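You operate a simulated robot arm through the tools that you are given. There is no shell and no other tool. Be economical: measure what you need, move in short steps, check, and stop when the job is done.

You are at the controls of a simulated robot arm. One attempt, no reset.

## Task
Set the height stop to about 90 cm, lock it and rest the red block on it.
Fine: free the teal stop lever first and lock it before the block goes on; the other block stays on its ledge.

The check looks at the end state, three seconds after you hand in, the way a careful person would. Anything else that was tipped, shoved, dropped, spilled or broken makes it a failure.

## Robot
A 7-joint arm with a two-finger parallel gripper, fixed in place. Base frame: the origin is at the foot of the arm, x ahead of it, y to its left, z up. Lengths are in m, angles in rad, forces in N, time in s.
With the tool pointing down near the work surface it reaches from about 0.1 to 0.7 m from the base axis. Its first joint turns from -2.897 to 2.897 rad. Payload 3.91 kg.
The TCP is the grasp point between the finger pads, 0.03 m short of the fingertips. In the tool frame z runs along the fingers and y along their closing line. Largest opening 0.11 m; finger width 0.02, thickness 0.01; the body of the gripper, 0.048 by 0.112 m, starts 0.055 m behind the TCP.
Orientation is told as [roll, pitch, yaw] about the base's x, y, z axes, in that order, counted from this pose: with the fingers straight down and closing along the base's y, the tool's x points along the base's -x, its y along +y and its z along -z.

## Interface
- The arm moves only by the tool play_rows. Its argument "motion" is one flat list of numbers, 7 for each row, row after row: the opening, from 0 (shut) to 1 (fully open), then the shift along the tool's x, y, z in m, then the turn, a rotation vector about the tool's x, y, z in rad. In form: [hand, dx, dy, dz, rx, ry, rz, hand, dx, dy, dz, rx, ry, rz, ...]. A call has 1 to 12 rows; each row shifts and turns the commanded pose from where the row before left it, along the tool's axes as they then stand. Each row takes 0.2 s and may step no farther than 0.05 m and 0.15 rad from the row before; otherwise, or with a gripper value out of range, the whole call is refused. Where a pose cannot be reached the arm comes as near as it can. A force on the tool above 40 N (or 10 N above the force at the start of the call, whichever is more), or a blocked arm, ends the call early, and 0.2 s more pass. Each finger travels about 0.153 m/s and halts on what it meets, pressing with about 35 N; the grip force reading is that of the motor and also rises with nothing between the fingers. The clock runs only during rows and for 0.2 s after the last one: add rows that do not move to give the fingers time. The reply holds the time, the measured pose of the TCP, the force on the tool along the base axes, the opening and the grip force, in the units named above and with some noise, with the torque about the TCP (base axes, N m) and any sound that the robot's microphone picked up, and new pictures: "show" is both (left out), scene, wrist or none.
- Cameras (640 x 400 px; columns grow to the right, rows downward): "scene" is fixed at [0.2201, -0.4999, 1.5105]; the picture's right is [1.00, 0.07, 0.00], its down [0.02, -0.31, -0.95] and it looks along [-0.07, 0.95, -0.31] (base axes); focal length 263 px, centre (320, 200). "wrist" rides on the gripper at [0.077, 0.007, -0.115] in the tool frame; the picture's right is [-0.09, 1.00, 0.00], its down [-0.80, -0.07, -0.59] and it looks along [-0.59, -0.05, 0.80] (tool axes); focal length 270 px, centre (320, 200). There is no depth. A picture from a camera that has moved, and an enlarged one, comes with that camera's place and axes in the base frame and with its lens.
- lift_body(by): slides the trunk up (or, below 0, down) by that many m; the arm rides with it, the base frame stays. It gives what a move gives, with no picture.
- close_up(camera, box): a new picture of the part [left, top, right, bottom] of that camera's present view, enlarged. The clock stands still meanwhile.
- hand_in(): hands the job in; it is judged then, once.

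Work in short steps. Places have to be worked out from the pictures, the camera data and where the tool is seen: move nearer, look again, correct. Check each grasp and each placing, and mend what went wrong. You have 120 turns and 200 pictures in all, those below and enlarged ones among them. Open the gripper and draw the arm clear of the work before you hand the job in, unless the task says otherwise; then end with one line.

The tools are called by a JSON object that holds its "method" and its "body". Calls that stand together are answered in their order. play_rows: Moves the arm, as the interface text tells. Its arguments: {"type":"object","properties":{"motion":{"type":"array","items":{"type":"number"}},"show":{"type":"string","enum":["both","scene","wrist","none"]}},"required":["motion"]} The other tools are called the same way: lift_body (by) slides the trunk up or down; close_up (camera, box) takes an enlarged picture of a part of a camera's view; hand_in () hands the job in.

At the start:

```text
t: 0.0
tcp_pos: [0.1397, 0.3072, 1.4722]
tcp_rot: [0.0, 0.0, 0.002]
force: [0.2, -0.1, 0.5]
moment: [0.0, -0.01, 0.01]
grip_width: 0.1101
finger_force: 0.1
trunk travel left (down, up): [-0.575, 0.035]
```

scene: 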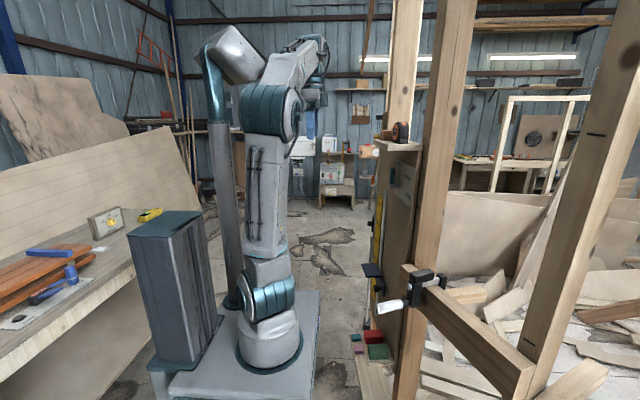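
wrist: 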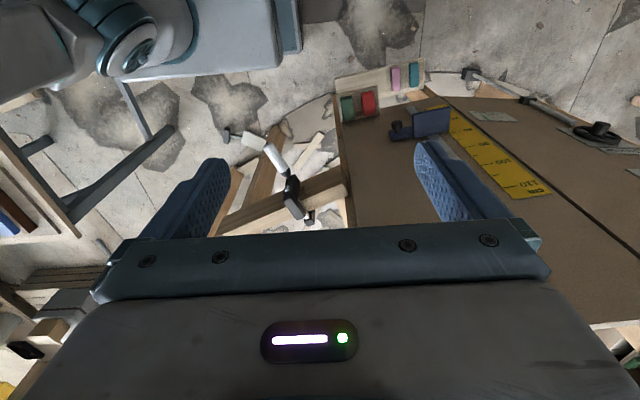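

The scene shows a board with a yellow ruler, a dark sliding stop and blocks on a ledge below. I take enlarged pictures to work out the details.

{"method": "close_up", "body": {"camera": "scene", "box": [340, 120, 460, 400]}}

{"method": "close_up", "body": {"camera": "wrist", "box": [320, 50, 640, 250]}}

```text
1.43 times, centred on (400, 260) of scene
camera zoom: at [0.2201, -0.4999, 1.5105], right [1.0, 0.07, 0.0], down [0.02, -0.31, -0.95], along [-0.07, 0.95, -0.31], focal length 376 px, centre (206, 114)
```

zoom: 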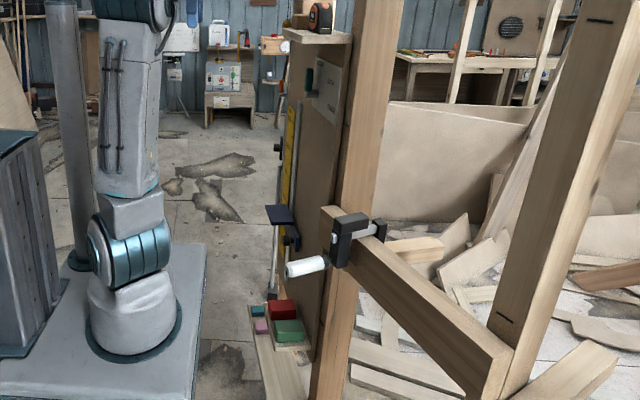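

```text
2.00 times, centred on (480, 150) of wrist
camera zoom: at [0.0622, 0.3145, 1.5864], right [0.09, 1.0, 0.0], down [0.8, -0.07, 0.59], along [0.59, -0.05, -0.8], focal length 541 px, centre (0, 300)
```

zoom: 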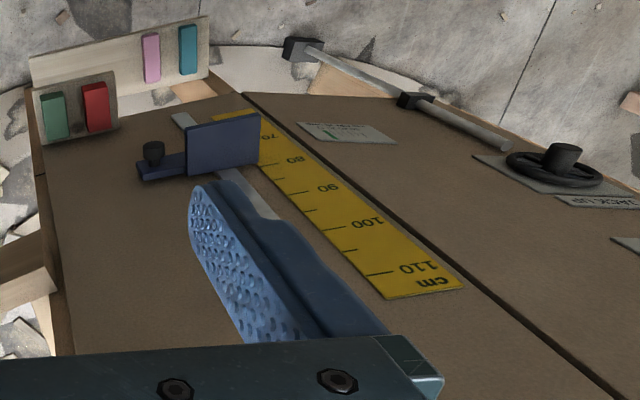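

I take tighter enlargements of the stop and of the pink and teal pieces.

{"method": "close_up", "body": {"camera": "wrist", "box": [330, 55, 490, 155]}}

{"method": "close_up", "body": {"camera": "scene", "box": [340, 190, 440, 252]}}

{"method": "close_up", "body": {"camera": "scene", "box": [330, 250, 430, 380]}}

{"method": "close_up", "body": {"camera": "scene", "box": [340, 120, 440, 182]}}

```text
4.00 times, centred on (410, 105) of wrist
camera zoom: at [0.0622, 0.3145, 1.5864], right [0.09, 1.0, 0.0], down [0.8, -0.07, 0.59], along [0.59, -0.05, -0.8], focal length 1081 px, centre (-40, 580)
```

zoom: 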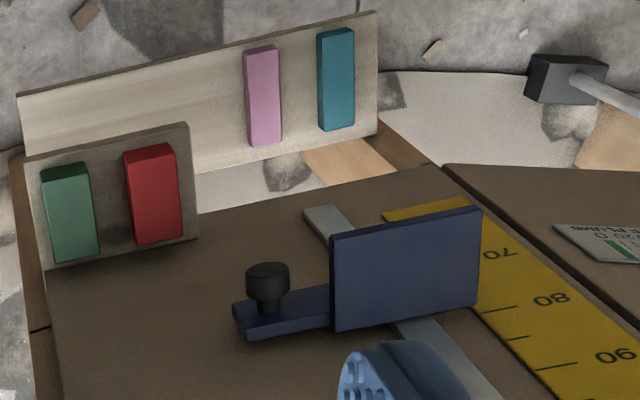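

```text
6.40 times, centred on (390, 221) of scene
camera zoom: at [0.2201, -0.4999, 1.5105], right [1.0, 0.07, 0.0], down [0.02, -0.31, -0.95], along [-0.07, 0.95, -0.31], focal length 1685 px, centre (-128, 66)
```

zoom: 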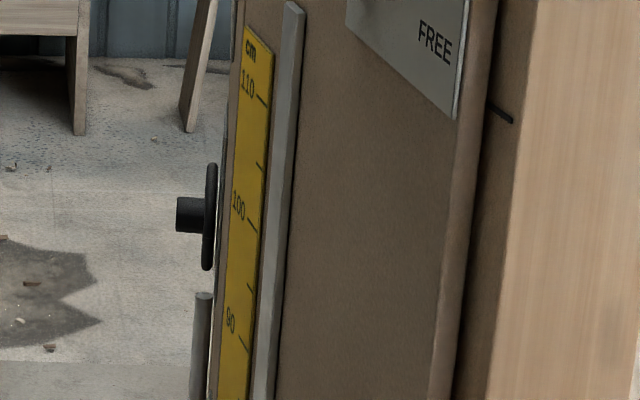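

```text
3.08 times, centred on (380, 315) of scene
camera zoom: at [0.2201, -0.4999, 1.5105], right [1.0, 0.07, 0.0], down [0.02, -0.31, -0.95], along [-0.07, 0.95, -0.31], focal length 810 px, centre (135, -154)
```

zoom: 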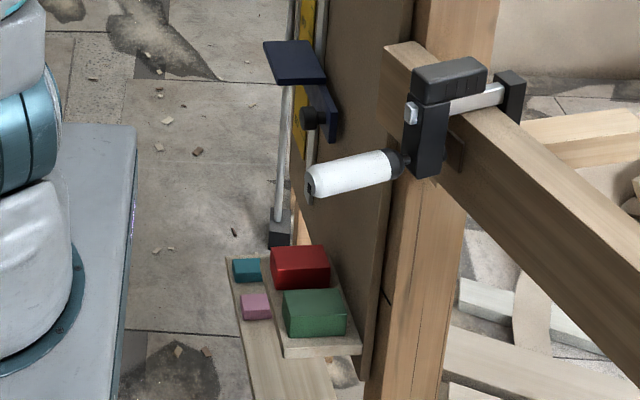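

```text
6.40 times, centred on (390, 151) of scene
camera zoom: at [0.2201, -0.4999, 1.5105], right [1.0, 0.07, 0.0], down [0.02, -0.31, -0.95], along [-0.07, 0.95, -0.31], focal length 1685 px, centre (-128, 514)
```

zoom: 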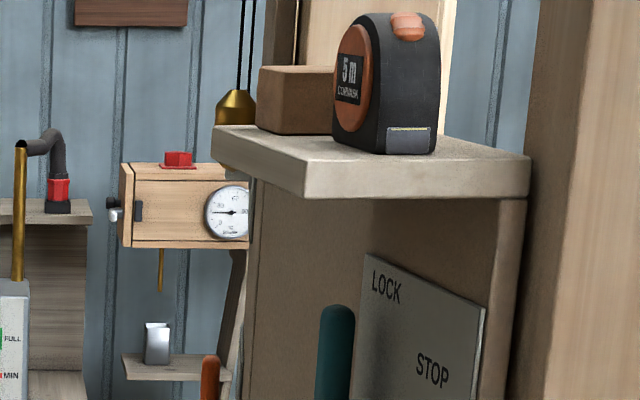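

The plate beside the teal lever reads LOCK / STOP / FREE, and the lever seems to stand at LOCK. The carriage has a knob and its ruler reads about z in cm. I tilt the tool toward the board so the wrist camera looks at the lever.

{"method": "play_rows", "body": {"motion": [1, 0, 0, 0, 0, -0.15, 0, 1, 0, 0, 0, 0, -0.15, 0, 1, 0, 0, 0, 0, -0.15, 0, 1, 0, 0, 0, 0, -0.15, 0, 1, 0, 0, 0, 0, -0.15, 0], "show": "both"}}

```text
t: 1.0
tcp_pos: [0.2112, 0.2829, 1.4703]
tcp_rot: [0.0, -0.513, -0.205]
force: [-0.1, -1.2, -0.4]
moment: [0.02, 0.01, 0.04]
grip_width: 0.1097
finger_force: 0.0
trunk travel left (down, up): [-0.575, 0.035]
stopped in row 4: the arm was blocked; the commanded pose is now the measured one
camera wrist: at [0.0905, 0.3147, 1.5321], right [0.28, 0.96, 0.04], down [0.38, -0.15, 0.91], along [0.88, -0.24, -0.41], focal length 270 px, centre (320, 200)
```

scene: 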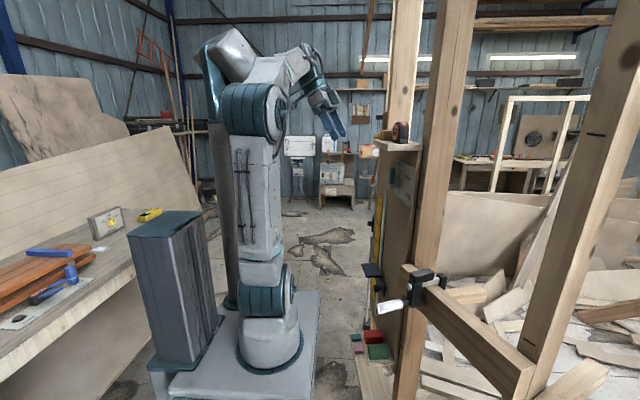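
wrist: 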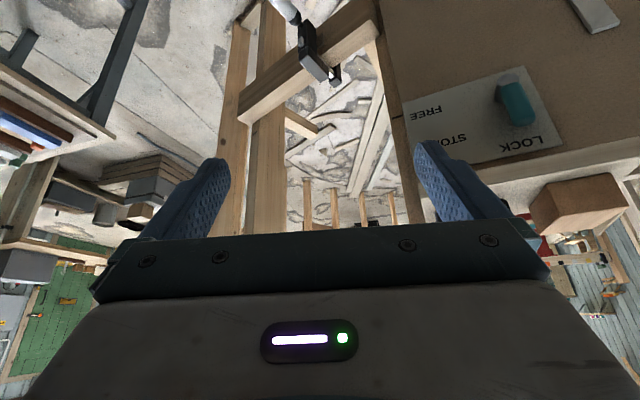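

The lever and the LOCK/STOP/FREE plate are in view (wrist picture is upside down). I enlarge it.

{"method": "close_up", "body": {"camera": "wrist", "box": [390, 0, 630, 180]}}

{"method": "close_up", "body": {"camera": "scene", "box": [370, 140, 434, 210]}}

```text
2.22 times, centred on (510, 90) of wrist
camera zoom: at [0.0905, 0.3147, 1.5321], right [0.28, 0.96, 0.04], down [0.38, -0.15, 0.91], along [0.88, -0.24, -0.41], focal length 601 px, centre (-102, 444)
```

zoom: 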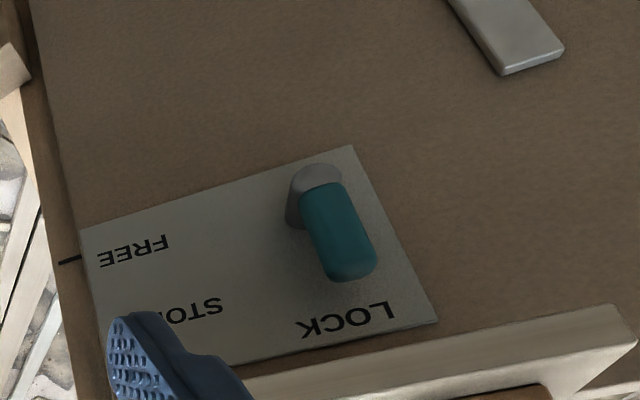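

```text
5.71 times, centred on (402, 175) of scene
camera zoom: at [0.2201, -0.4999, 1.5105], right [1.0, 0.07, 0.0], down [0.02, -0.31, -0.95], along [-0.07, 0.95, -0.31], focal length 1504 px, centre (-149, 343)
```

zoom: 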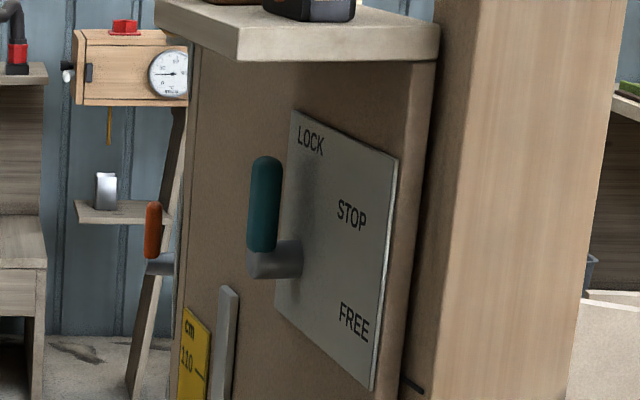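

The hub is near (0.44, 0.49, 1.245), the lever tip near (0.42, 0.49, 1.32), and the shelf underside is at about z 1.40. FREE lies 90° away, toward -y. The arm is folded too tightly for a level tool, so I lower the trunk first.

{"method": "lift_body", "body": {"by": -0.25}}

```text
t: 3.5
tcp_pos: [0.203, 0.2874, 1.219]
tcp_rot: [-0.006, -0.519, -0.182]
force: [-0.2, 0.0, -0.3]
moment: [-0.02, 0.0, 0.01]
grip_width: 0.1099
finger_force: 0.0
trunk travel left (down, up): [-0.325, 0.285]
```

I raise the TCP, straighten the yaw and continue tilting toward level.

{"method": "play_rows", "body": {"motion": [1, -0.02, 0, -0.035, -0.03, -0.1, -0.052, 1, -0.022, 0, -0.033, -0.03, -0.1, -0.052, 1, -0.025, 0, -0.03, -0.03, -0.1, -0.052, 1, 0, 0, 0, 0, -0.14, 0, 1, 0, 0, 0, 0, -0.14, 0], "show": "wrist"}}

```text
t: 4.4
tcp_pos: [0.2626, 0.2653, 1.3225]
tcp_rot: [-0.092, -0.8, -0.142]
force: [-0.7, -0.2, 0.1]
moment: [-0.03, 0.0, -0.01]
grip_width: 0.1102
finger_force: 0.0
trunk travel left (down, up): [-0.325, 0.285]
stopped in row 4: the arm was blocked; the commanded pose is now the measured one
camera wrist: at [0.132, 0.3011, 1.3463], right [0.27, 0.96, 0.0], down [0.12, -0.03, 0.99], along [0.96, -0.26, -0.13], focal length 270 px, centre (320, 200)
```

wrist: 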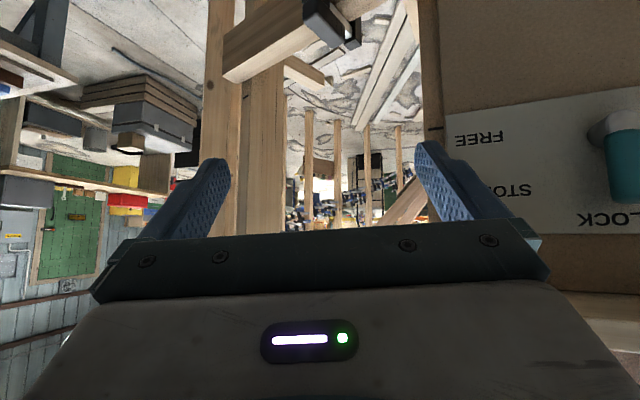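

Still short of level. I move out toward larger y, where the arm is more extended, and yaw positively along the way.

{"method": "play_rows", "body": {"motion": [1, 0, 0.045, 0, -0.05, 0, -0.05, 1, 0, 0.045, 0, -0.05, 0, -0.05, 1, 0, 0.045, 0, -0.05, 0, -0.05, 1, 0, 0.045, 0, -0.05, 0, -0.05], "show": "none"}}

{"method": "lift_body", "body": {"by": -0.1}}

```text
t: 5.4
tcp_pos: [0.2703, 0.4444, 1.3128]
tcp_rot: [-0.085, -0.784, 0.151]
force: [-0.5, 0.3, -0.4]
moment: [0.0, 0.0, -0.06]
grip_width: 0.11
finger_force: 0.1
trunk travel left (down, up): [-0.325, 0.285]
```

```text
t: 6.7
tcp_pos: [0.2708, 0.4419, 1.2157]
tcp_rot: [-0.079, -0.786, 0.15]
force: [-0.4, -0.2, 0.2]
moment: [-0.02, 0.01, -0.02]
grip_width: 0.11
finger_force: 0.1
trunk travel left (down, up): [-0.225, 0.385]
```

Now raise again with more tilt.

{"method": "play_rows", "body": {"motion": [1, -0.021, 0, -0.021, 0, -0.1, 0, 1, -0.023, 0, -0.019, 0, -0.1, 0, 1, -0.025, 0, -0.016, 0, -0.1, 0, 1, 0, 0, 0, 0, -0.1, 0, 1, 0, 0, 0, 0, -0.1, 0], "show": "both"}}

```text
t: 7.9
tcp_pos: [0.2535, 0.4484, 1.3118]
tcp_rot: [-0.199, -1.28, 0.284]
force: [-0.3, -0.3, -0.1]
moment: [-0.01, 0.02, 0.03]
grip_width: 0.1101
finger_force: 0.1
out of reach, approached as far as the arm can: row 1, 2, 3, 4, 5
trunk travel left (down, up): [-0.225, 0.385]
camera wrist: at [0.1215, 0.441, 1.2691], right [-0.07, 1.0, 0.03], down [-0.34, -0.05, 0.94], along [0.94, 0.05, 0.34], focal length 270 px, centre (320, 200)
```

scene: 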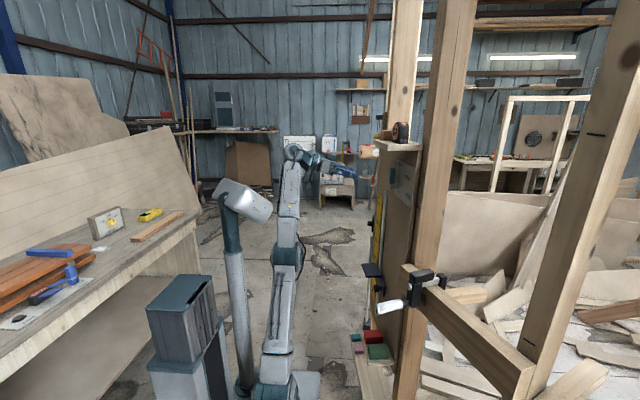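
wrist: 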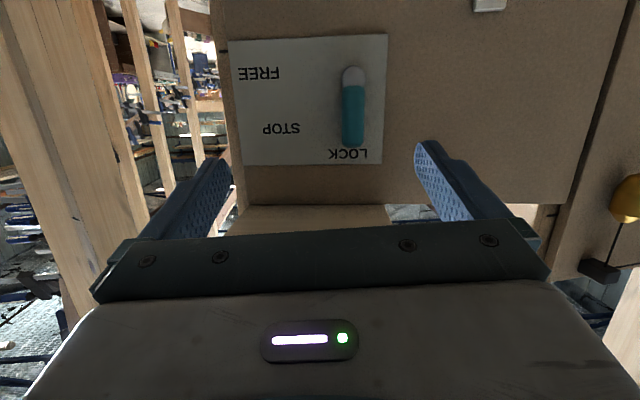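

The tool is nearly level, and the lever sits at y≈0.494, z 1.256–1.315, x≈0.42. I set the opening to about 0.066 and advance two thirds of the way so the fingers straddle it.

{"method": "play_rows", "body": {"motion": [0.6, -0.009, 0.008, 0.035, 0, 0, 0, 0.6, -0.009, 0.008, 0.035, 0, 0, 0, 0.6, -0.009, 0.0155, 0.03, 0, 0, 0], "show": "both"}}

```text
t: 8.7
tcp_pos: [0.3515, 0.4771, 1.2839]
tcp_rot: [-0.207, -1.28, 0.288]
force: [-0.1, 0.2, -0.3]
moment: [0.01, 0.03, -0.05]
grip_width: 0.0659
finger_force: 0.1
out of reach, approached as far as the arm can: row 1, 2, 3
trunk travel left (down, up): [-0.225, 0.385]
camera wrist: at [0.2212, 0.47, 1.2409], right [-0.07, 1.0, 0.03], down [-0.34, -0.05, 0.94], along [0.94, 0.05, 0.34], focal length 270 px, centre (320, 200)
```

scene: 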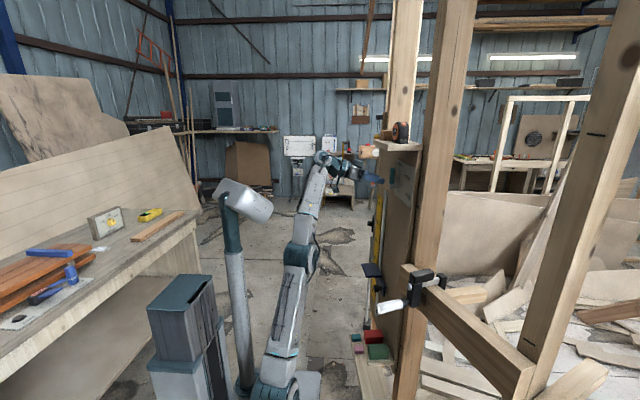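
wrist: 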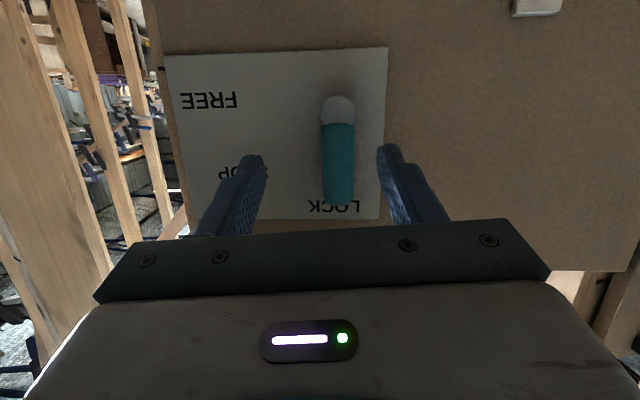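

The arm is nearly straight and at its reach limit, so I raise the trunk slightly to regain reach.

{"method": "lift_body", "body": {"by": 0.06}}

{"method": "play_rows", "body": {"motion": [0.6, 0.025, 0.0, -0.007, 0, 0, 0, 0.6, 0.018, 0.0, -0.005, 0, 0, 0], "show": "wrist"}}

```text
t: 9.7
tcp_pos: [0.3512, 0.4762, 1.3449]
tcp_rot: [-0.201, -1.281, 0.286]
force: [-0.3, -1.1, 0.9]
moment: [-0.01, -0.02, 0.0]
grip_width: 0.0661
finger_force: 0.2
trunk travel left (down, up): [-0.285, 0.325]
```

```text
t: 10.3
tcp_pos: [0.3259, 0.4716, 1.307]
tcp_rot: [-0.192, -1.281, 0.275]
force: [-0.2, -0.3, 0.0]
moment: [-0.01, 0.0, 0.03]
grip_width: 0.0659
finger_force: 0.0
trunk travel left (down, up): [-0.285, 0.325]
camera wrist: at [0.1957, 0.4641, 1.2648], right [-0.07, 1.0, 0.03], down [-0.34, -0.05, 0.94], along [0.94, 0.05, 0.35], focal length 270 px, centre (320, 200)
```

wrist: 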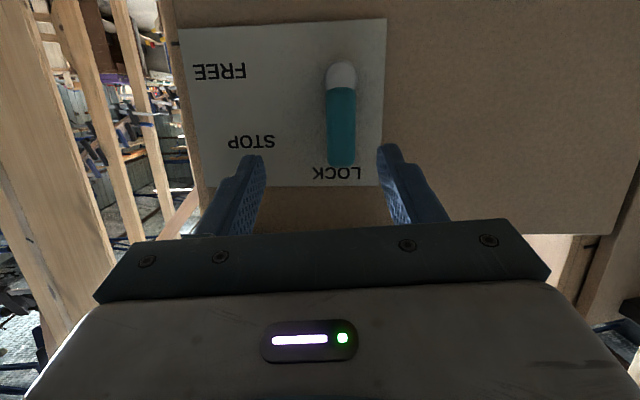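

Reach is recovered. I advance so the fingers straddle the lever, with the TCP at about (0.412, 0.495, 1.30).

{"method": "play_rows", "body": {"motion": [0.6, -0.006, 0.007, 0.029, 0, 0, 0, 0.6, -0.006, 0.006, 0.029, 0, 0, 0, 0.6, -0.006, 0.004, 0.028, 0, 0, 0], "show": "both"}}

```text
t: 11.1
tcp_pos: [0.4137, 0.4975, 1.3006]
tcp_rot: [-0.198, -1.282, 0.281]
force: [-0.8, -0.5, 0.8]
moment: [0.02, -0.01, -0.02]
grip_width: 0.066
finger_force: 0.0
trunk travel left (down, up): [-0.285, 0.325]
camera wrist: at [0.2822, 0.4895, 1.2571], right [-0.07, 1.0, 0.03], down [-0.34, -0.05, 0.94], along [0.94, 0.05, 0.35], focal length 270 px, centre (320, 200)
```

scene: 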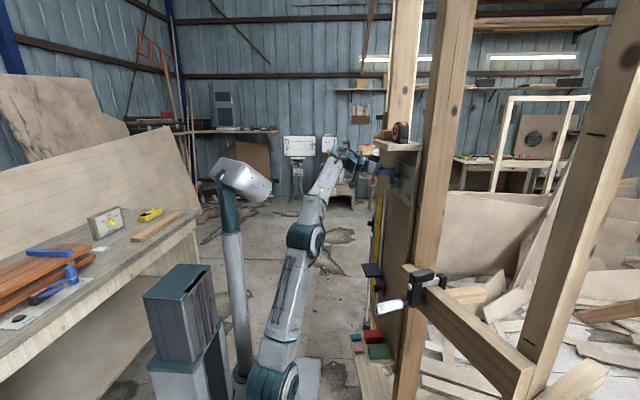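
wrist: 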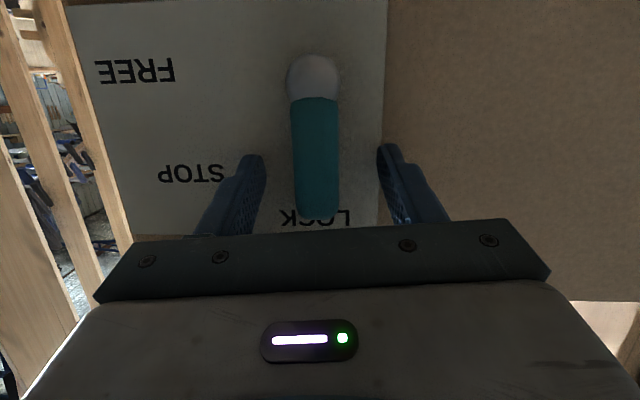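

The fingers straddle the lever cleanly. I now sweep it along an arc, -y then down, with the +y finger.

{"method": "play_rows", "body": {"motion": [0.6, 0.0026, -0.0248, -0.0016, 0, 0, 0, 0.6, 0.0049, -0.0252, -0.001, 0, 0, 0, 0.6, 0.0115, -0.0228, 0.0011, 0, 0, 0, 0.6, 0.0215, -0.0157, 0.0047, 0, 0, 0], "show": "wrist"}}

```text
t: 12.1
tcp_pos: [0.4131, 0.4102, 1.2802]
tcp_rot: [-0.15, -1.305, 0.242]
force: [0.5, -1.0, 2.7]
moment: [0.01, 0.15, 0.03]
grip_width: 0.0645
finger_force: 0.0
trunk travel left (down, up): [-0.285, 0.325]
stopped in row 4: the force on the tool passed its limit at 60 N (the readings are from after the stop); the commanded pose is now the measured one
camera wrist: at [0.283, 0.4031, 1.2357], right [-0.07, 1.0, 0.05], down [-0.36, -0.07, 0.93], along [0.93, 0.05, 0.36], focal length 270 px, centre (320, 200)
```

wrist: 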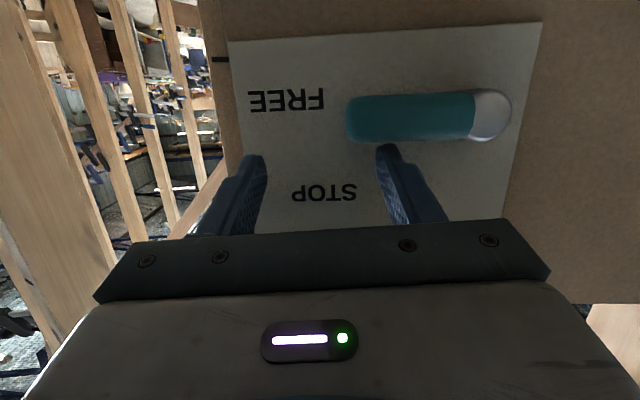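

The lever points at FREE and reached its end stop. I back off and check the carriage.

{"method": "play_rows", "body": {"motion": [0.6, -0.005, 0, -0.04, 0, 0, 0, 0.6, 0, 0, -0.05, 0, 0, 0, 0.6, 0, 0, -0.05, 0, 0, 0], "show": "both"}}

{"method": "close_up", "body": {"camera": "scene", "box": [340, 180, 440, 380]}}

```text
t: 12.9
tcp_pos: [0.2839, 0.3999, 1.3189]
tcp_rot: [-0.172, -1.299, 0.254]
force: [0.3, 0.3, -0.3]
moment: [0.02, 0.01, -0.02]
grip_width: 0.066
finger_force: 0.1
trunk travel left (down, up): [-0.285, 0.325]
camera wrist: at [0.1536, 0.3938, 1.2736], right [-0.06, 1.0, 0.04], down [-0.36, -0.06, 0.93], along [0.93, 0.05, 0.36], focal length 270 px, centre (320, 200)
```

scene: 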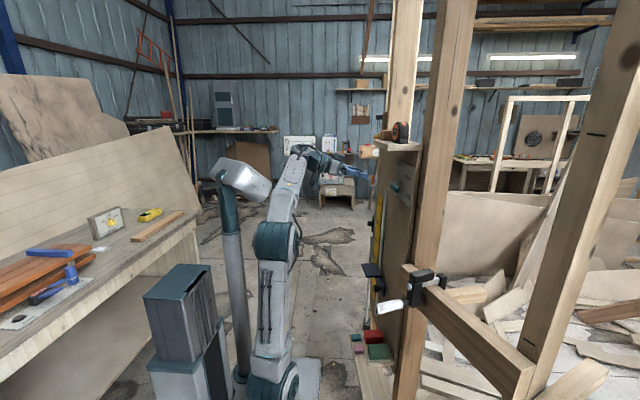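
wrist: 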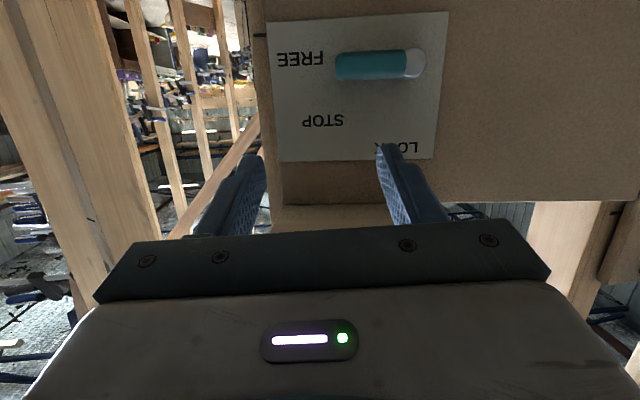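

```text
2.00 times, centred on (390, 280) of scene
camera zoom: at [0.2201, -0.4999, 1.5105], right [1.0, 0.07, 0.0], down [0.02, -0.31, -0.95], along [-0.07, 0.95, -0.31], focal length 526 px, centre (180, 40)
```

zoom: 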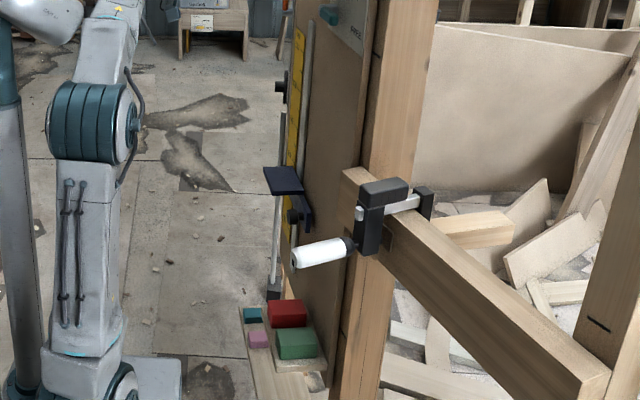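

The carriage stayed in place, so I lower the trunk to bring the stop into view and reach.

{"method": "lift_body", "body": {"by": -0.28}}

{"method": "play_rows", "body": {"motion": [0.6, 0.04, 0, 0, 0, 0, 0, 0.6, 0.04, 0, 0, 0, 0, 0], "show": "both"}}

```text
t: 15.7
tcp_pos: [0.2822, 0.4013, 1.0396]
tcp_rot: [-0.161, -1.302, 0.252]
force: [0.2, -0.4, 0.4]
moment: [-0.02, -0.02, 0.01]
grip_width: 0.0661
finger_force: 0.1
trunk travel left (down, up): [-0.005, 0.605]
```

```text
t: 16.3
tcp_pos: [0.2622, 0.397, 0.9613]
tcp_rot: [-0.174, -1.298, 0.26]
force: [0.2, 0.2, 0.3]
moment: [0.04, 0.03, 0.0]
grip_width: 0.0661
finger_force: 0.1
trunk travel left (down, up): [-0.005, 0.605]
camera wrist: at [0.1312, 0.3891, 0.9166], right [-0.07, 1.0, 0.04], down [-0.36, -0.06, 0.93], along [0.93, 0.05, 0.36], focal length 270 px, centre (320, 200)
```

scene: 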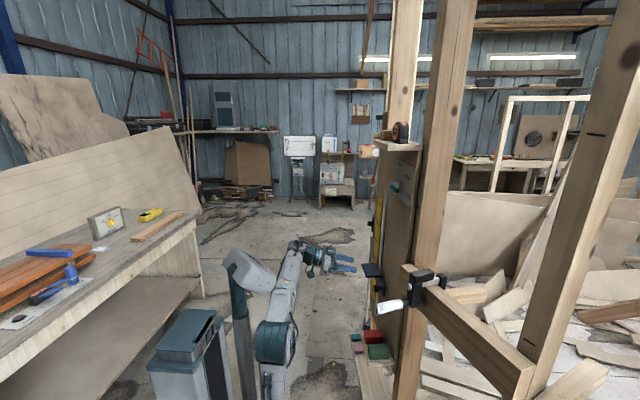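
wrist: 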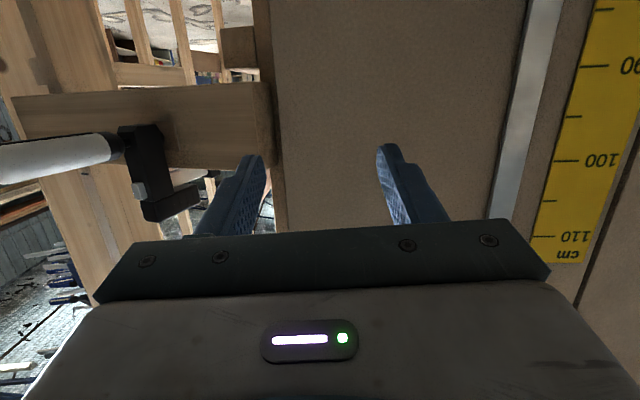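

Fitting the ruler ticks gives base z ≈ ruler reading (90 → z≈0.90), with the ruler face at x≈0.43. I go lower and toward +y to view the stop.

{"method": "play_rows", "body": {"motion": [0.6, 0.035, 0.03, 0, 0, 0, 0, 0.6, 0.035, 0.03, 0, 0, 0, 0, 0.6, 0.035, 0.03, 0, 0, 0, 0, 0.6, 0.035, 0.03, 0, 0, 0, 0], "show": "wrist"}}

```text
t: 17.3
tcp_pos: [0.2121, 0.5042, 0.8253]
tcp_rot: [-0.148, -1.303, 0.237]
force: [-0.3, 0.2, 0.3]
moment: [-0.02, 0.06, 0.07]
grip_width: 0.0659
finger_force: 0.0
trunk travel left (down, up): [-0.005, 0.605]
camera wrist: at [0.0817, 0.4976, 0.7799], right [-0.07, 1.0, 0.05], down [-0.36, -0.07, 0.93], along [0.93, 0.05, 0.36], focal length 270 px, centre (320, 200)
```

wrist: 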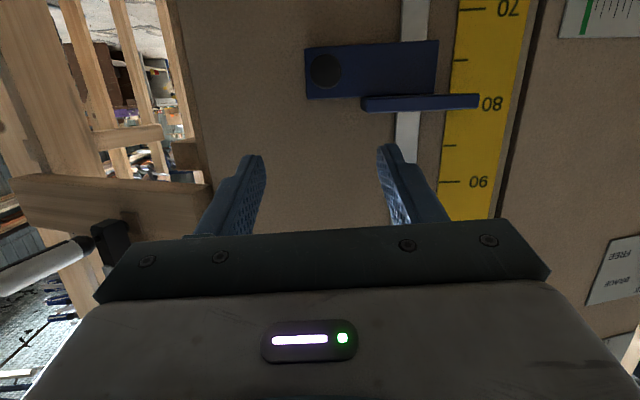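

{"method": "close_up", "body": {"camera": "wrist", "box": [280, 0, 540, 200]}}

```text
2.00 times, centred on (410, 100) of wrist
camera zoom: at [0.0817, 0.4976, 0.7799], right [-0.07, 1.0, 0.05], down [-0.36, -0.07, 0.93], along [0.93, 0.05, 0.36], focal length 541 px, centre (140, 400)
```

zoom: 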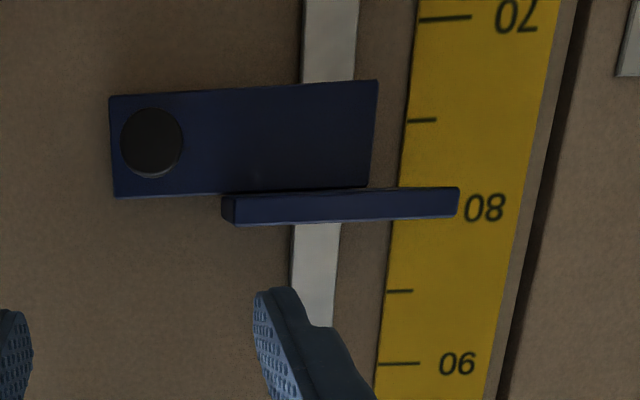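

The carriage shelf top is at z≈0.80 (x 0.35–0.43, y 0.554–0.664). The knob centre is about (0.40, 0.527, 0.758), roughly 32 mm across. I move to a standoff in front of it with a gap of about 5 cm.

{"method": "play_rows", "body": {"motion": [0.45, 0.00725, 0.0036, 0.03, 0, -0.03, 0, 0.45, 0.00725, 0.0036, 0.03, 0, -0.03, 0, 0.45, 0.00725, 0.0036, 0.03, 0, -0.03, 0, 0.45, 0.00725, 0.0036, 0.03, 0, -0.03, 0], "show": "both"}}

```text
t: 18.3
tcp_pos: [0.3225, 0.5263, 0.7689]
tcp_rot: [-0.279, -1.421, 0.372]
force: [-0.1, -0.1, -0.7]
moment: [0.0, -0.01, -0.01]
grip_width: 0.0495
finger_force: 0.1
trunk travel left (down, up): [-0.005, 0.605]
camera wrist: at [0.1983, 0.52, 0.7091], right [-0.08, 1.0, 0.05], down [-0.47, -0.08, 0.88], along [0.88, 0.05, 0.47], focal length 270 px, centre (320, 200)
```

scene: 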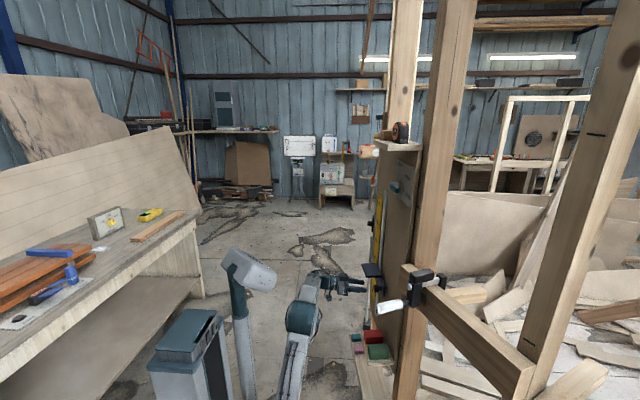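
wrist: 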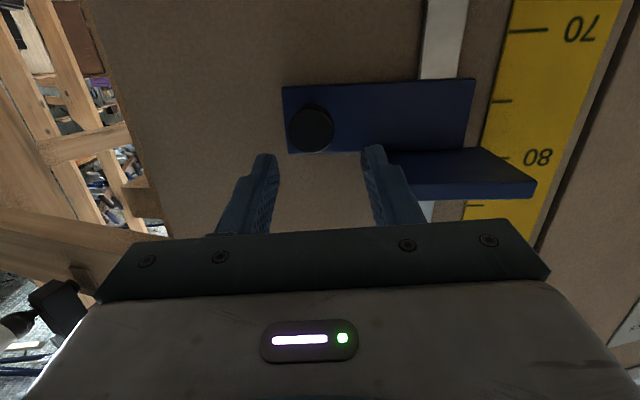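

Pitch is now -1.42 and the knob is straight ahead at about (0.395, 0.527, 0.755). I advance the fingertips around it.

{"method": "play_rows", "body": {"motion": [0.45, 0.001, -0.002, 0.021, 0, 0, 0, 0.45, 0.001, -0.002, 0.021, 0, 0, 0, 0.45, 0.001, -0.001, 0.02, 0, 0, 0], "show": "wrist"}}

```text
t: 19.1
tcp_pos: [0.383, 0.5291, 0.7566]
tcp_rot: [-0.274, -1.42, 0.369]
force: [0.6, 0.0, 0.5]
moment: [0.0, 0.01, -0.04]
grip_width: 0.0494
finger_force: 0.1
trunk travel left (down, up): [-0.005, 0.605]
camera wrist: at [0.2592, 0.521, 0.6971], right [-0.08, 1.0, 0.05], down [-0.47, -0.08, 0.88], along [0.88, 0.05, 0.47], focal length 270 px, centre (320, 200)
```

wrist: 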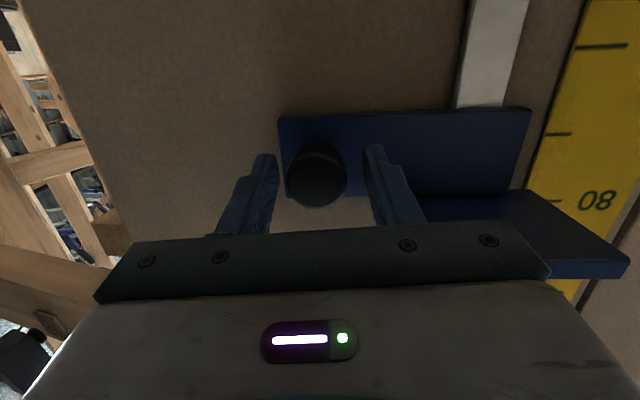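

The knob is between the fingertips. I close on it.

{"method": "play_rows", "body": {"motion": [0.2, 0, 0, 0, 0, 0, 0, 0.2, 0, 0, 0, 0, 0, 0], "show": "wrist"}}

```text
t: 19.7
tcp_pos: [0.3842, 0.5269, 0.7571]
tcp_rot: [-0.272, -1.42, 0.365]
force: [-3.8, -18.3, -3.4]
moment: [-0.29, 0.66, 0.4]
grip_width: 0.0341
finger_force: 45.1
trunk travel left (down, up): [-0.005, 0.605]
camera wrist: at [0.2597, 0.5196, 0.6974], right [-0.08, 1.0, 0.05], down [-0.47, -0.08, 0.88], along [0.88, 0.05, 0.47], focal length 270 px, centre (320, 200)
```

wrist: 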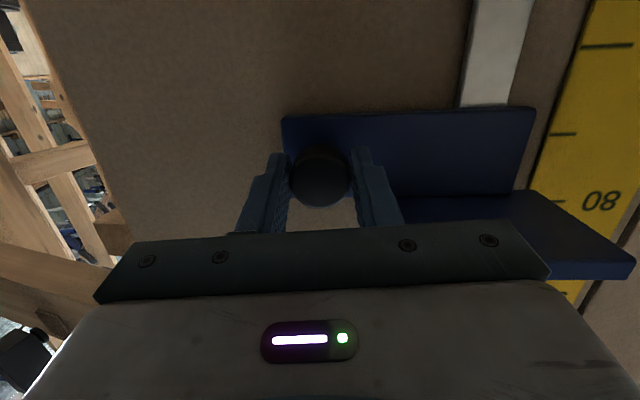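

Gripped, width 0.034. I lift 2 cm as a trial, shifting a touch to -y to relieve the side load.

{"method": "play_rows", "body": {"motion": [0.2, 0, -0.002, 0, 0, 0, 0, 0.2, -0.01, -0.0004, -0.0014, 0, 0, 0, 0.2, -0.01, -0.0004, -0.0014, 0, 0, 0], "show": "wrist"}}

```text
t: 20.5
tcp_pos: [0.3846, 0.527, 0.776]
tcp_rot: [-0.274, -1.419, 0.368]
force: [5.0, -4.8, -6.0]
moment: [-0.25, 0.69, 0.83]
grip_width: 0.0337
finger_force: 44.4
trunk travel left (down, up): [-0.005, 0.605]
camera wrist: at [0.2597, 0.519, 0.7165], right [-0.08, 1.0, 0.05], down [-0.47, -0.08, 0.88], along [0.88, 0.05, 0.47], focal length 270 px, centre (320, 200)
```

wrist: 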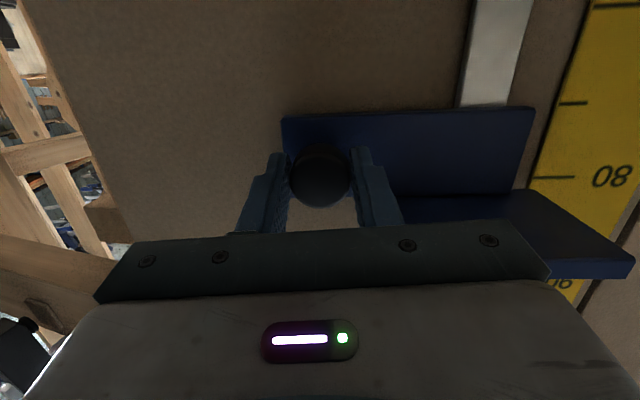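

The carriage follows with about 6 N. I raise it another 7.5 cm.

{"method": "play_rows", "body": {"motion": [0.2, -0.0148, -0.0006, -0.0021, 0, 0, 0, 0.2, -0.0148, -0.0006, -0.0021, 0, 0, 0, 0.2, -0.0148, -0.0006, -0.0021, 0, 0, 0, 0.2, -0.0148, -0.0006, -0.0021, 0, 0, 0, 0.2, -0.0148, -0.0006, -0.0021, 0, 0, 0, 0.2, 0, 0, 0, 0, 0, 0], "show": "both"}}

{"method": "close_up", "body": {"camera": "scene", "box": [345, 215, 409, 265]}}

```text
t: 21.9
tcp_pos: [0.3853, 0.5261, 0.8529]
tcp_rot: [-0.271, -1.421, 0.364]
force: [7.7, 2.2, 3.1]
moment: [0.02, 0.17, 0.9]
grip_width: 0.0341
finger_force: 45.2
trunk travel left (down, up): [-0.005, 0.605]
camera wrist: at [0.2597, 0.519, 0.7929], right [-0.08, 1.0, 0.05], down [-0.47, -0.08, 0.88], along [0.88, 0.05, 0.47], focal length 270 px, centre (320, 200)
```

scene: 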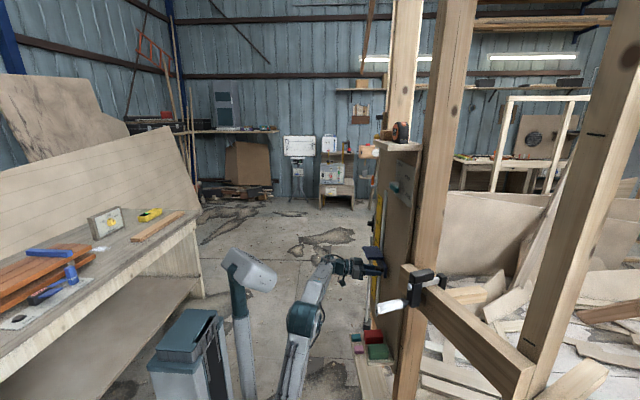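
wrist: 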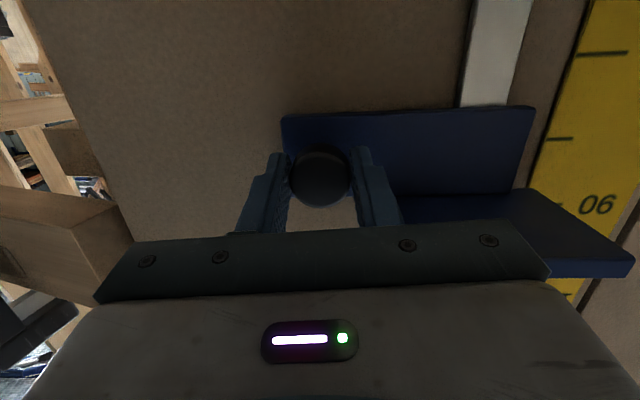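

```text
8.00 times, centred on (377, 240) of scene
camera zoom: at [0.2201, -0.4999, 1.5105], right [1.0, 0.07, 0.0], down [0.02, -0.31, -0.95], along [-0.07, 0.95, -0.31], focal length 2106 px, centre (-136, -120)
```

zoom: 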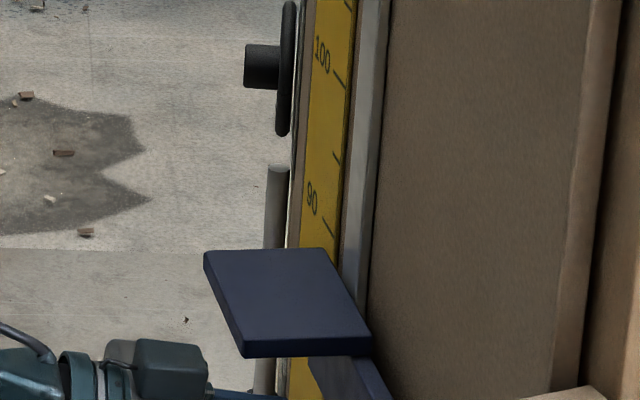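

By wrist parallax calibrated on the ruler ticks, the shelf started at 0.799 and is now at about 0.895. I raise it 5 mm more, then open the gripper.

{"method": "play_rows", "body": {"motion": [0.2, -0.005, -0.0002, -0.0007, 0, 0, 0, 0.2, 0, 0, 0, 0, 0, 0, 0.45, 0, 0, 0, 0, 0, 0, 0.45, 0, 0, 0, 0, 0, 0], "show": "none"}}

{"method": "play_rows", "body": {"motion": [0.45, 0, 0, -0.04, 0, 0, 0, 0.45, 0, 0, -0.04, 0, 0, 0, 0.45, 0, 0, -0.04, 0, 0, 0, 0.45, -0.02, 0, -0.04, 0, 0, 0], "show": "wrist"}}

{"method": "close_up", "body": {"camera": "wrist", "box": [280, 0, 540, 200]}}

{"method": "close_up", "body": {"camera": "scene", "box": [345, 215, 409, 265]}}

```text
t: 22.9
tcp_pos: [0.3844, 0.5262, 0.8581]
tcp_rot: [-0.275, -1.42, 0.365]
force: [0.1, 0.7, -0.3]
moment: [0.0, 0.02, 0.01]
grip_width: 0.0494
finger_force: 0.1
trunk travel left (down, up): [-0.005, 0.605]
```

```text
t: 23.9
tcp_pos: [0.2283, 0.512, 0.9002]
tcp_rot: [-0.28, -1.42, 0.371]
force: [-0.4, 0.0, 0.6]
moment: [0.01, 0.01, -0.01]
grip_width: 0.0495
finger_force: 0.0
trunk travel left (down, up): [-0.005, 0.605]
camera wrist: at [0.1041, 0.5053, 0.8398], right [-0.08, 1.0, 0.05], down [-0.47, -0.08, 0.88], along [0.88, 0.05, 0.47], focal length 270 px, centre (320, 200)
```

wrist: 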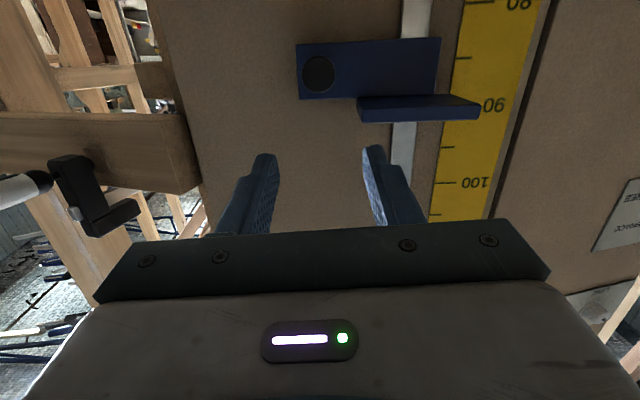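

```text
2.00 times, centred on (410, 100) of wrist
camera zoom: at [0.1041, 0.5053, 0.8398], right [-0.08, 1.0, 0.05], down [-0.47, -0.08, 0.88], along [0.88, 0.05, 0.47], focal length 541 px, centre (140, 400)
```

zoom: 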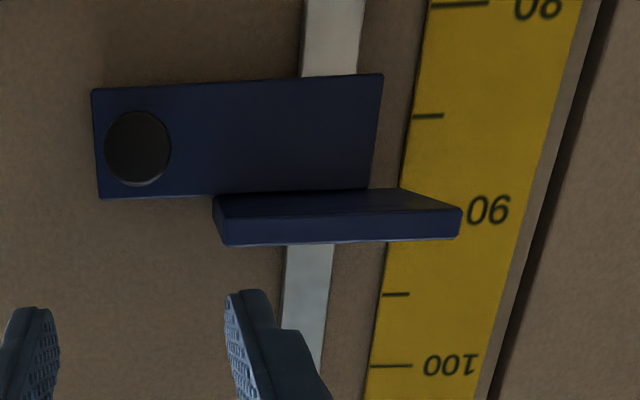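

```text
8.00 times, centred on (377, 240) of scene
camera zoom: at [0.2201, -0.4999, 1.5105], right [1.0, 0.07, 0.0], down [0.02, -0.31, -0.95], along [-0.07, 0.95, -0.31], focal length 2106 px, centre (-136, -120)
```

zoom: 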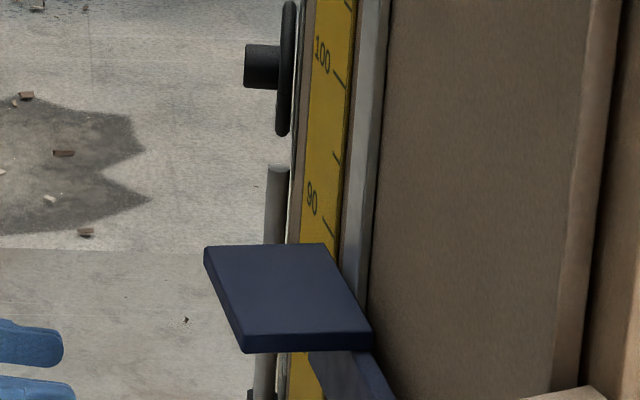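

The shelf stays put, and the new view gives about 0.897–0.90. Now I raise the trunk and go back to the lever with closed fingers below it.

{"method": "lift_body", "body": {"by": 0.28}}

{"method": "play_rows", "body": {"motion": [0, -0.0068, -0.0256, 0.031, 0, 0, 0, 0, -0.0068, -0.0256, 0.031, 0, 0, 0, 0, -0.0068, -0.0256, 0.031, 0, 0, 0], "show": "wrist"}}

```text
t: 26.8
tcp_pos: [0.2294, 0.5131, 1.1804]
tcp_rot: [-0.276, -1.418, 0.37]
force: [-0.4, 0.0, 0.4]
moment: [0.0, 0.0, 0.02]
grip_width: 0.0495
finger_force: 0.0
trunk travel left (down, up): [-0.285, 0.325]
```

```text
t: 27.6
tcp_pos: [0.3319, 0.445, 1.1912]
tcp_rot: [-0.274, -1.421, 0.368]
force: [-0.1, -0.3, 0.9]
moment: [0.0, -0.06, -0.01]
grip_width: 0.0
finger_force: 35.2
trunk travel left (down, up): [-0.285, 0.325]
camera wrist: at [0.2081, 0.4375, 1.1301], right [-0.08, 1.0, 0.05], down [-0.47, -0.08, 0.88], along [0.88, 0.05, 0.47], focal length 270 px, centre (320, 200)
```

wrist: 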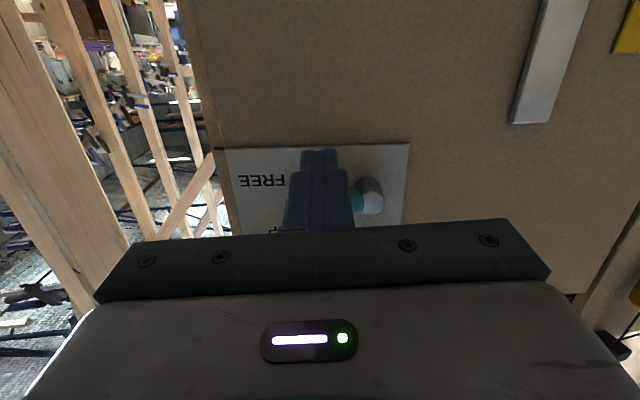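

The hub is confirmed at about (0.43, 0.497, 1.247). I advance beneath the lever arm.

{"method": "play_rows", "body": {"motion": [0, -0.0038, -0.0026, 0.027, 0, 0, 0, 0, -0.0038, -0.0026, 0.027, 0, 0, 0, 0, -0.0038, -0.0026, 0.027, 0, 0, 0], "show": "wrist"}}

```text
t: 28.4
tcp_pos: [0.4138, 0.4461, 1.1894]
tcp_rot: [-0.273, -1.421, 0.367]
force: [-0.9, 0.5, -0.1]
moment: [0.01, -0.01, -0.01]
grip_width: 0.0
finger_force: 35.0
trunk travel left (down, up): [-0.285, 0.325]
camera wrist: at [0.2893, 0.4384, 1.1294], right [-0.08, 1.0, 0.05], down [-0.47, -0.08, 0.88], along [0.88, 0.05, 0.47], focal length 270 px, centre (320, 200)
```

wrist: 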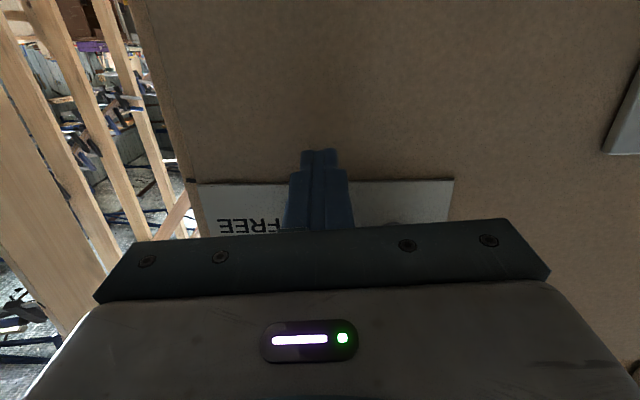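

Below the lever with no contact. I now push up and then toward +y along the arc to LOCK.

{"method": "play_rows", "body": {"motion": [0, -0.0306, -0.0013, -0.0044, 0, 0, 0, 0, -0.0285, -0.0047, -0.0045, 0, 0, 0, 0, -0.0264, 0.0124, -0.0025, 0, 0, 0, 0, -0.0168, 0.0182, -0.0006, 0, 0, 0, 0, -0.0003, 0.005, 0.0004, 0, 0, 0], "show": "wrist"}}

```text
t: 29.5
tcp_pos: [0.414, 0.4731, 1.2894]
tcp_rot: [-0.277, -1.409, 0.36]
force: [-10.8, -17.7, -10.0]
moment: [0.03, -0.12, 0.12]
grip_width: 0.0
finger_force: 34.6
trunk travel left (down, up): [-0.285, 0.325]
stopped in row 5: the force on the tool passed its limit at 45 N (the readings are from after the stop); the commanded pose is now the measured one
camera wrist: at [0.288, 0.4672, 1.2308], right [-0.07, 1.0, 0.04], down [-0.46, -0.07, 0.89], along [0.89, 0.04, 0.46], focal length 270 px, centre (320, 200)
```

wrist: 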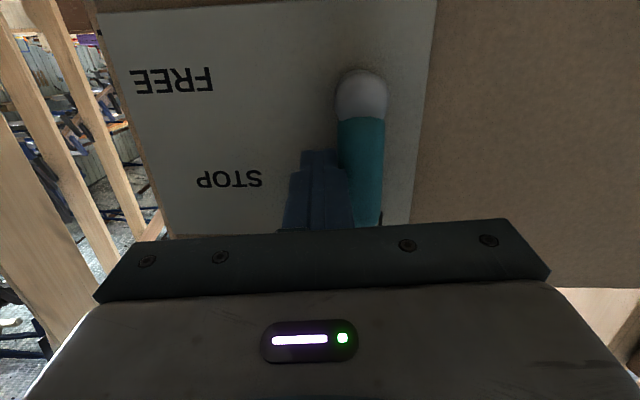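

The lever is upright at LOCK against its end stop. I back off and check it.

{"method": "play_rows", "body": {"motion": [0, 0, -0.005, -0.03, 0, 0, 0, 0, 0, 0, -0.05, 0, 0, 0, 0, 0, 0, -0.05, 0, 0, 0], "show": "wrist"}}

{"method": "close_up", "body": {"camera": "scene", "box": [360, 140, 440, 280]}}

```text
t: 30.3
tcp_pos: [0.2858, 0.4617, 1.3092]
tcp_rot: [-0.289, -1.411, 0.373]
force: [-0.2, 0.9, 0.2]
moment: [0.04, 0.03, -0.03]
grip_width: 0.0
finger_force: 34.9
trunk travel left (down, up): [-0.285, 0.325]
camera wrist: at [0.1618, 0.4551, 1.2498], right [-0.08, 1.0, 0.04], down [-0.46, -0.07, 0.88], along [0.88, 0.05, 0.46], focal length 270 px, centre (320, 200)
```

wrist: 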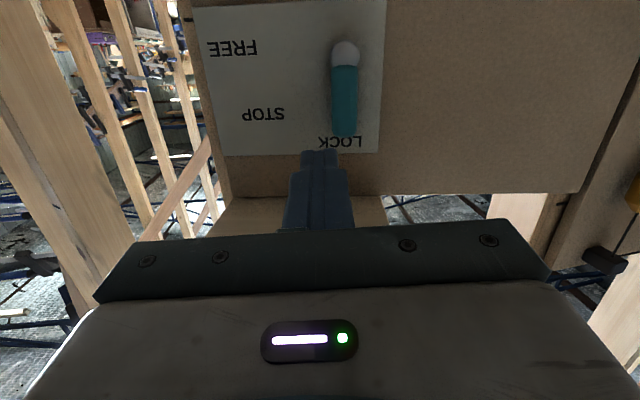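

```text
2.86 times, centred on (400, 210) of scene
camera zoom: at [0.2201, -0.4999, 1.5105], right [1.0, 0.07, 0.0], down [0.02, -0.31, -0.95], along [-0.07, 0.95, -0.31], focal length 752 px, centre (91, 171)
```

zoom: 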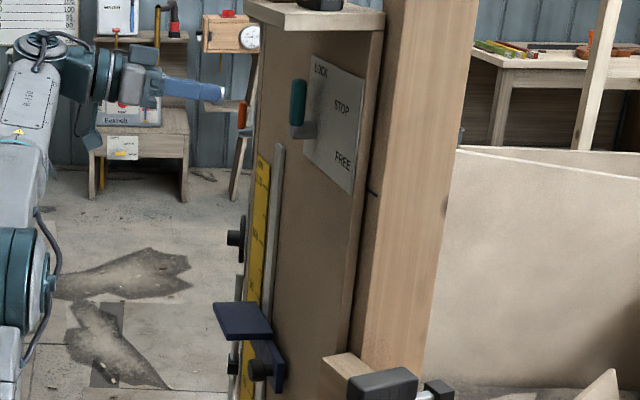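

The lever is locked at LOCK and the shelf stands at about 90. The red block is near (0.392, 0.473), top z≈0.555, with green beside it at y≈0.39. I lower the trunk and tilt the tool to about 50° down for the pick.

{"method": "lift_body", "body": {"by": -0.285}}

{"method": "play_rows", "body": {"motion": [0.8, 0, 0, -0.04, 0, 0.1, 0, 0.8, 0.03, 0, -0.02, 0, 0.1, 0, 0.8, 0.04, 0, 0, 0, 0.1, 0, 0.8, 0.04, 0, 0.02, 0, 0.1, 0, 0.8, 0.03, 0, 0.03, 0, 0.1, 0, 0.8, 0.03, 0, 0.03, 0, 0, 0], "show": "both"}}

```text
t: 33.2
tcp_pos: [0.2862, 0.4614, 1.0238]
tcp_rot: [-0.289, -1.412, 0.377]
force: [-0.2, 0.4, -0.8]
moment: [-0.04, 0.02, 0.0]
grip_width: 0.0001
finger_force: 35.1
trunk travel left (down, up): [0.0, 0.61]
```

```text
t: 34.6
tcp_pos: [0.2234, 0.4474, 0.8402]
tcp_rot: [-0.071, -0.916, 0.15]
force: [0.0, -0.3, 0.5]
moment: [0.0, 0.0, 0.01]
grip_width: 0.0881
finger_force: 0.0
trunk travel left (down, up): [0.0, 0.61]
camera wrist: at [0.0858, 0.4424, 0.8476], right [-0.04, 1.0, 0.03], down [0.02, -0.03, 1.0], along [1.0, 0.04, -0.02], focal length 270 px, centre (320, 200)
```

scene: 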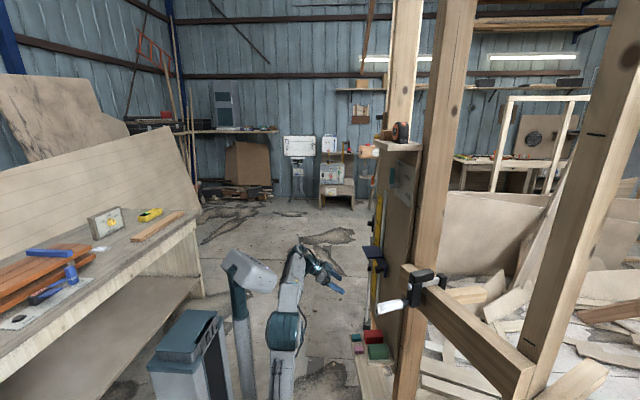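
wrist: 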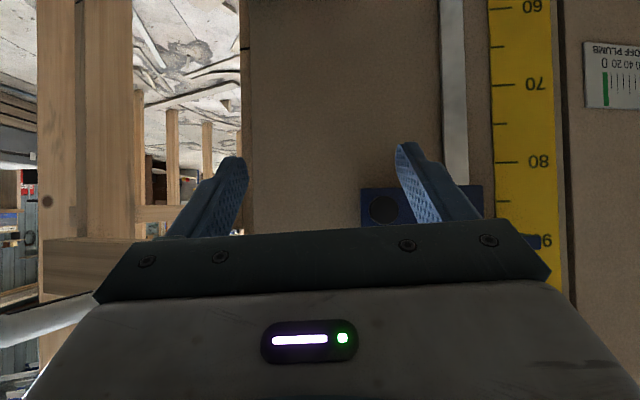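

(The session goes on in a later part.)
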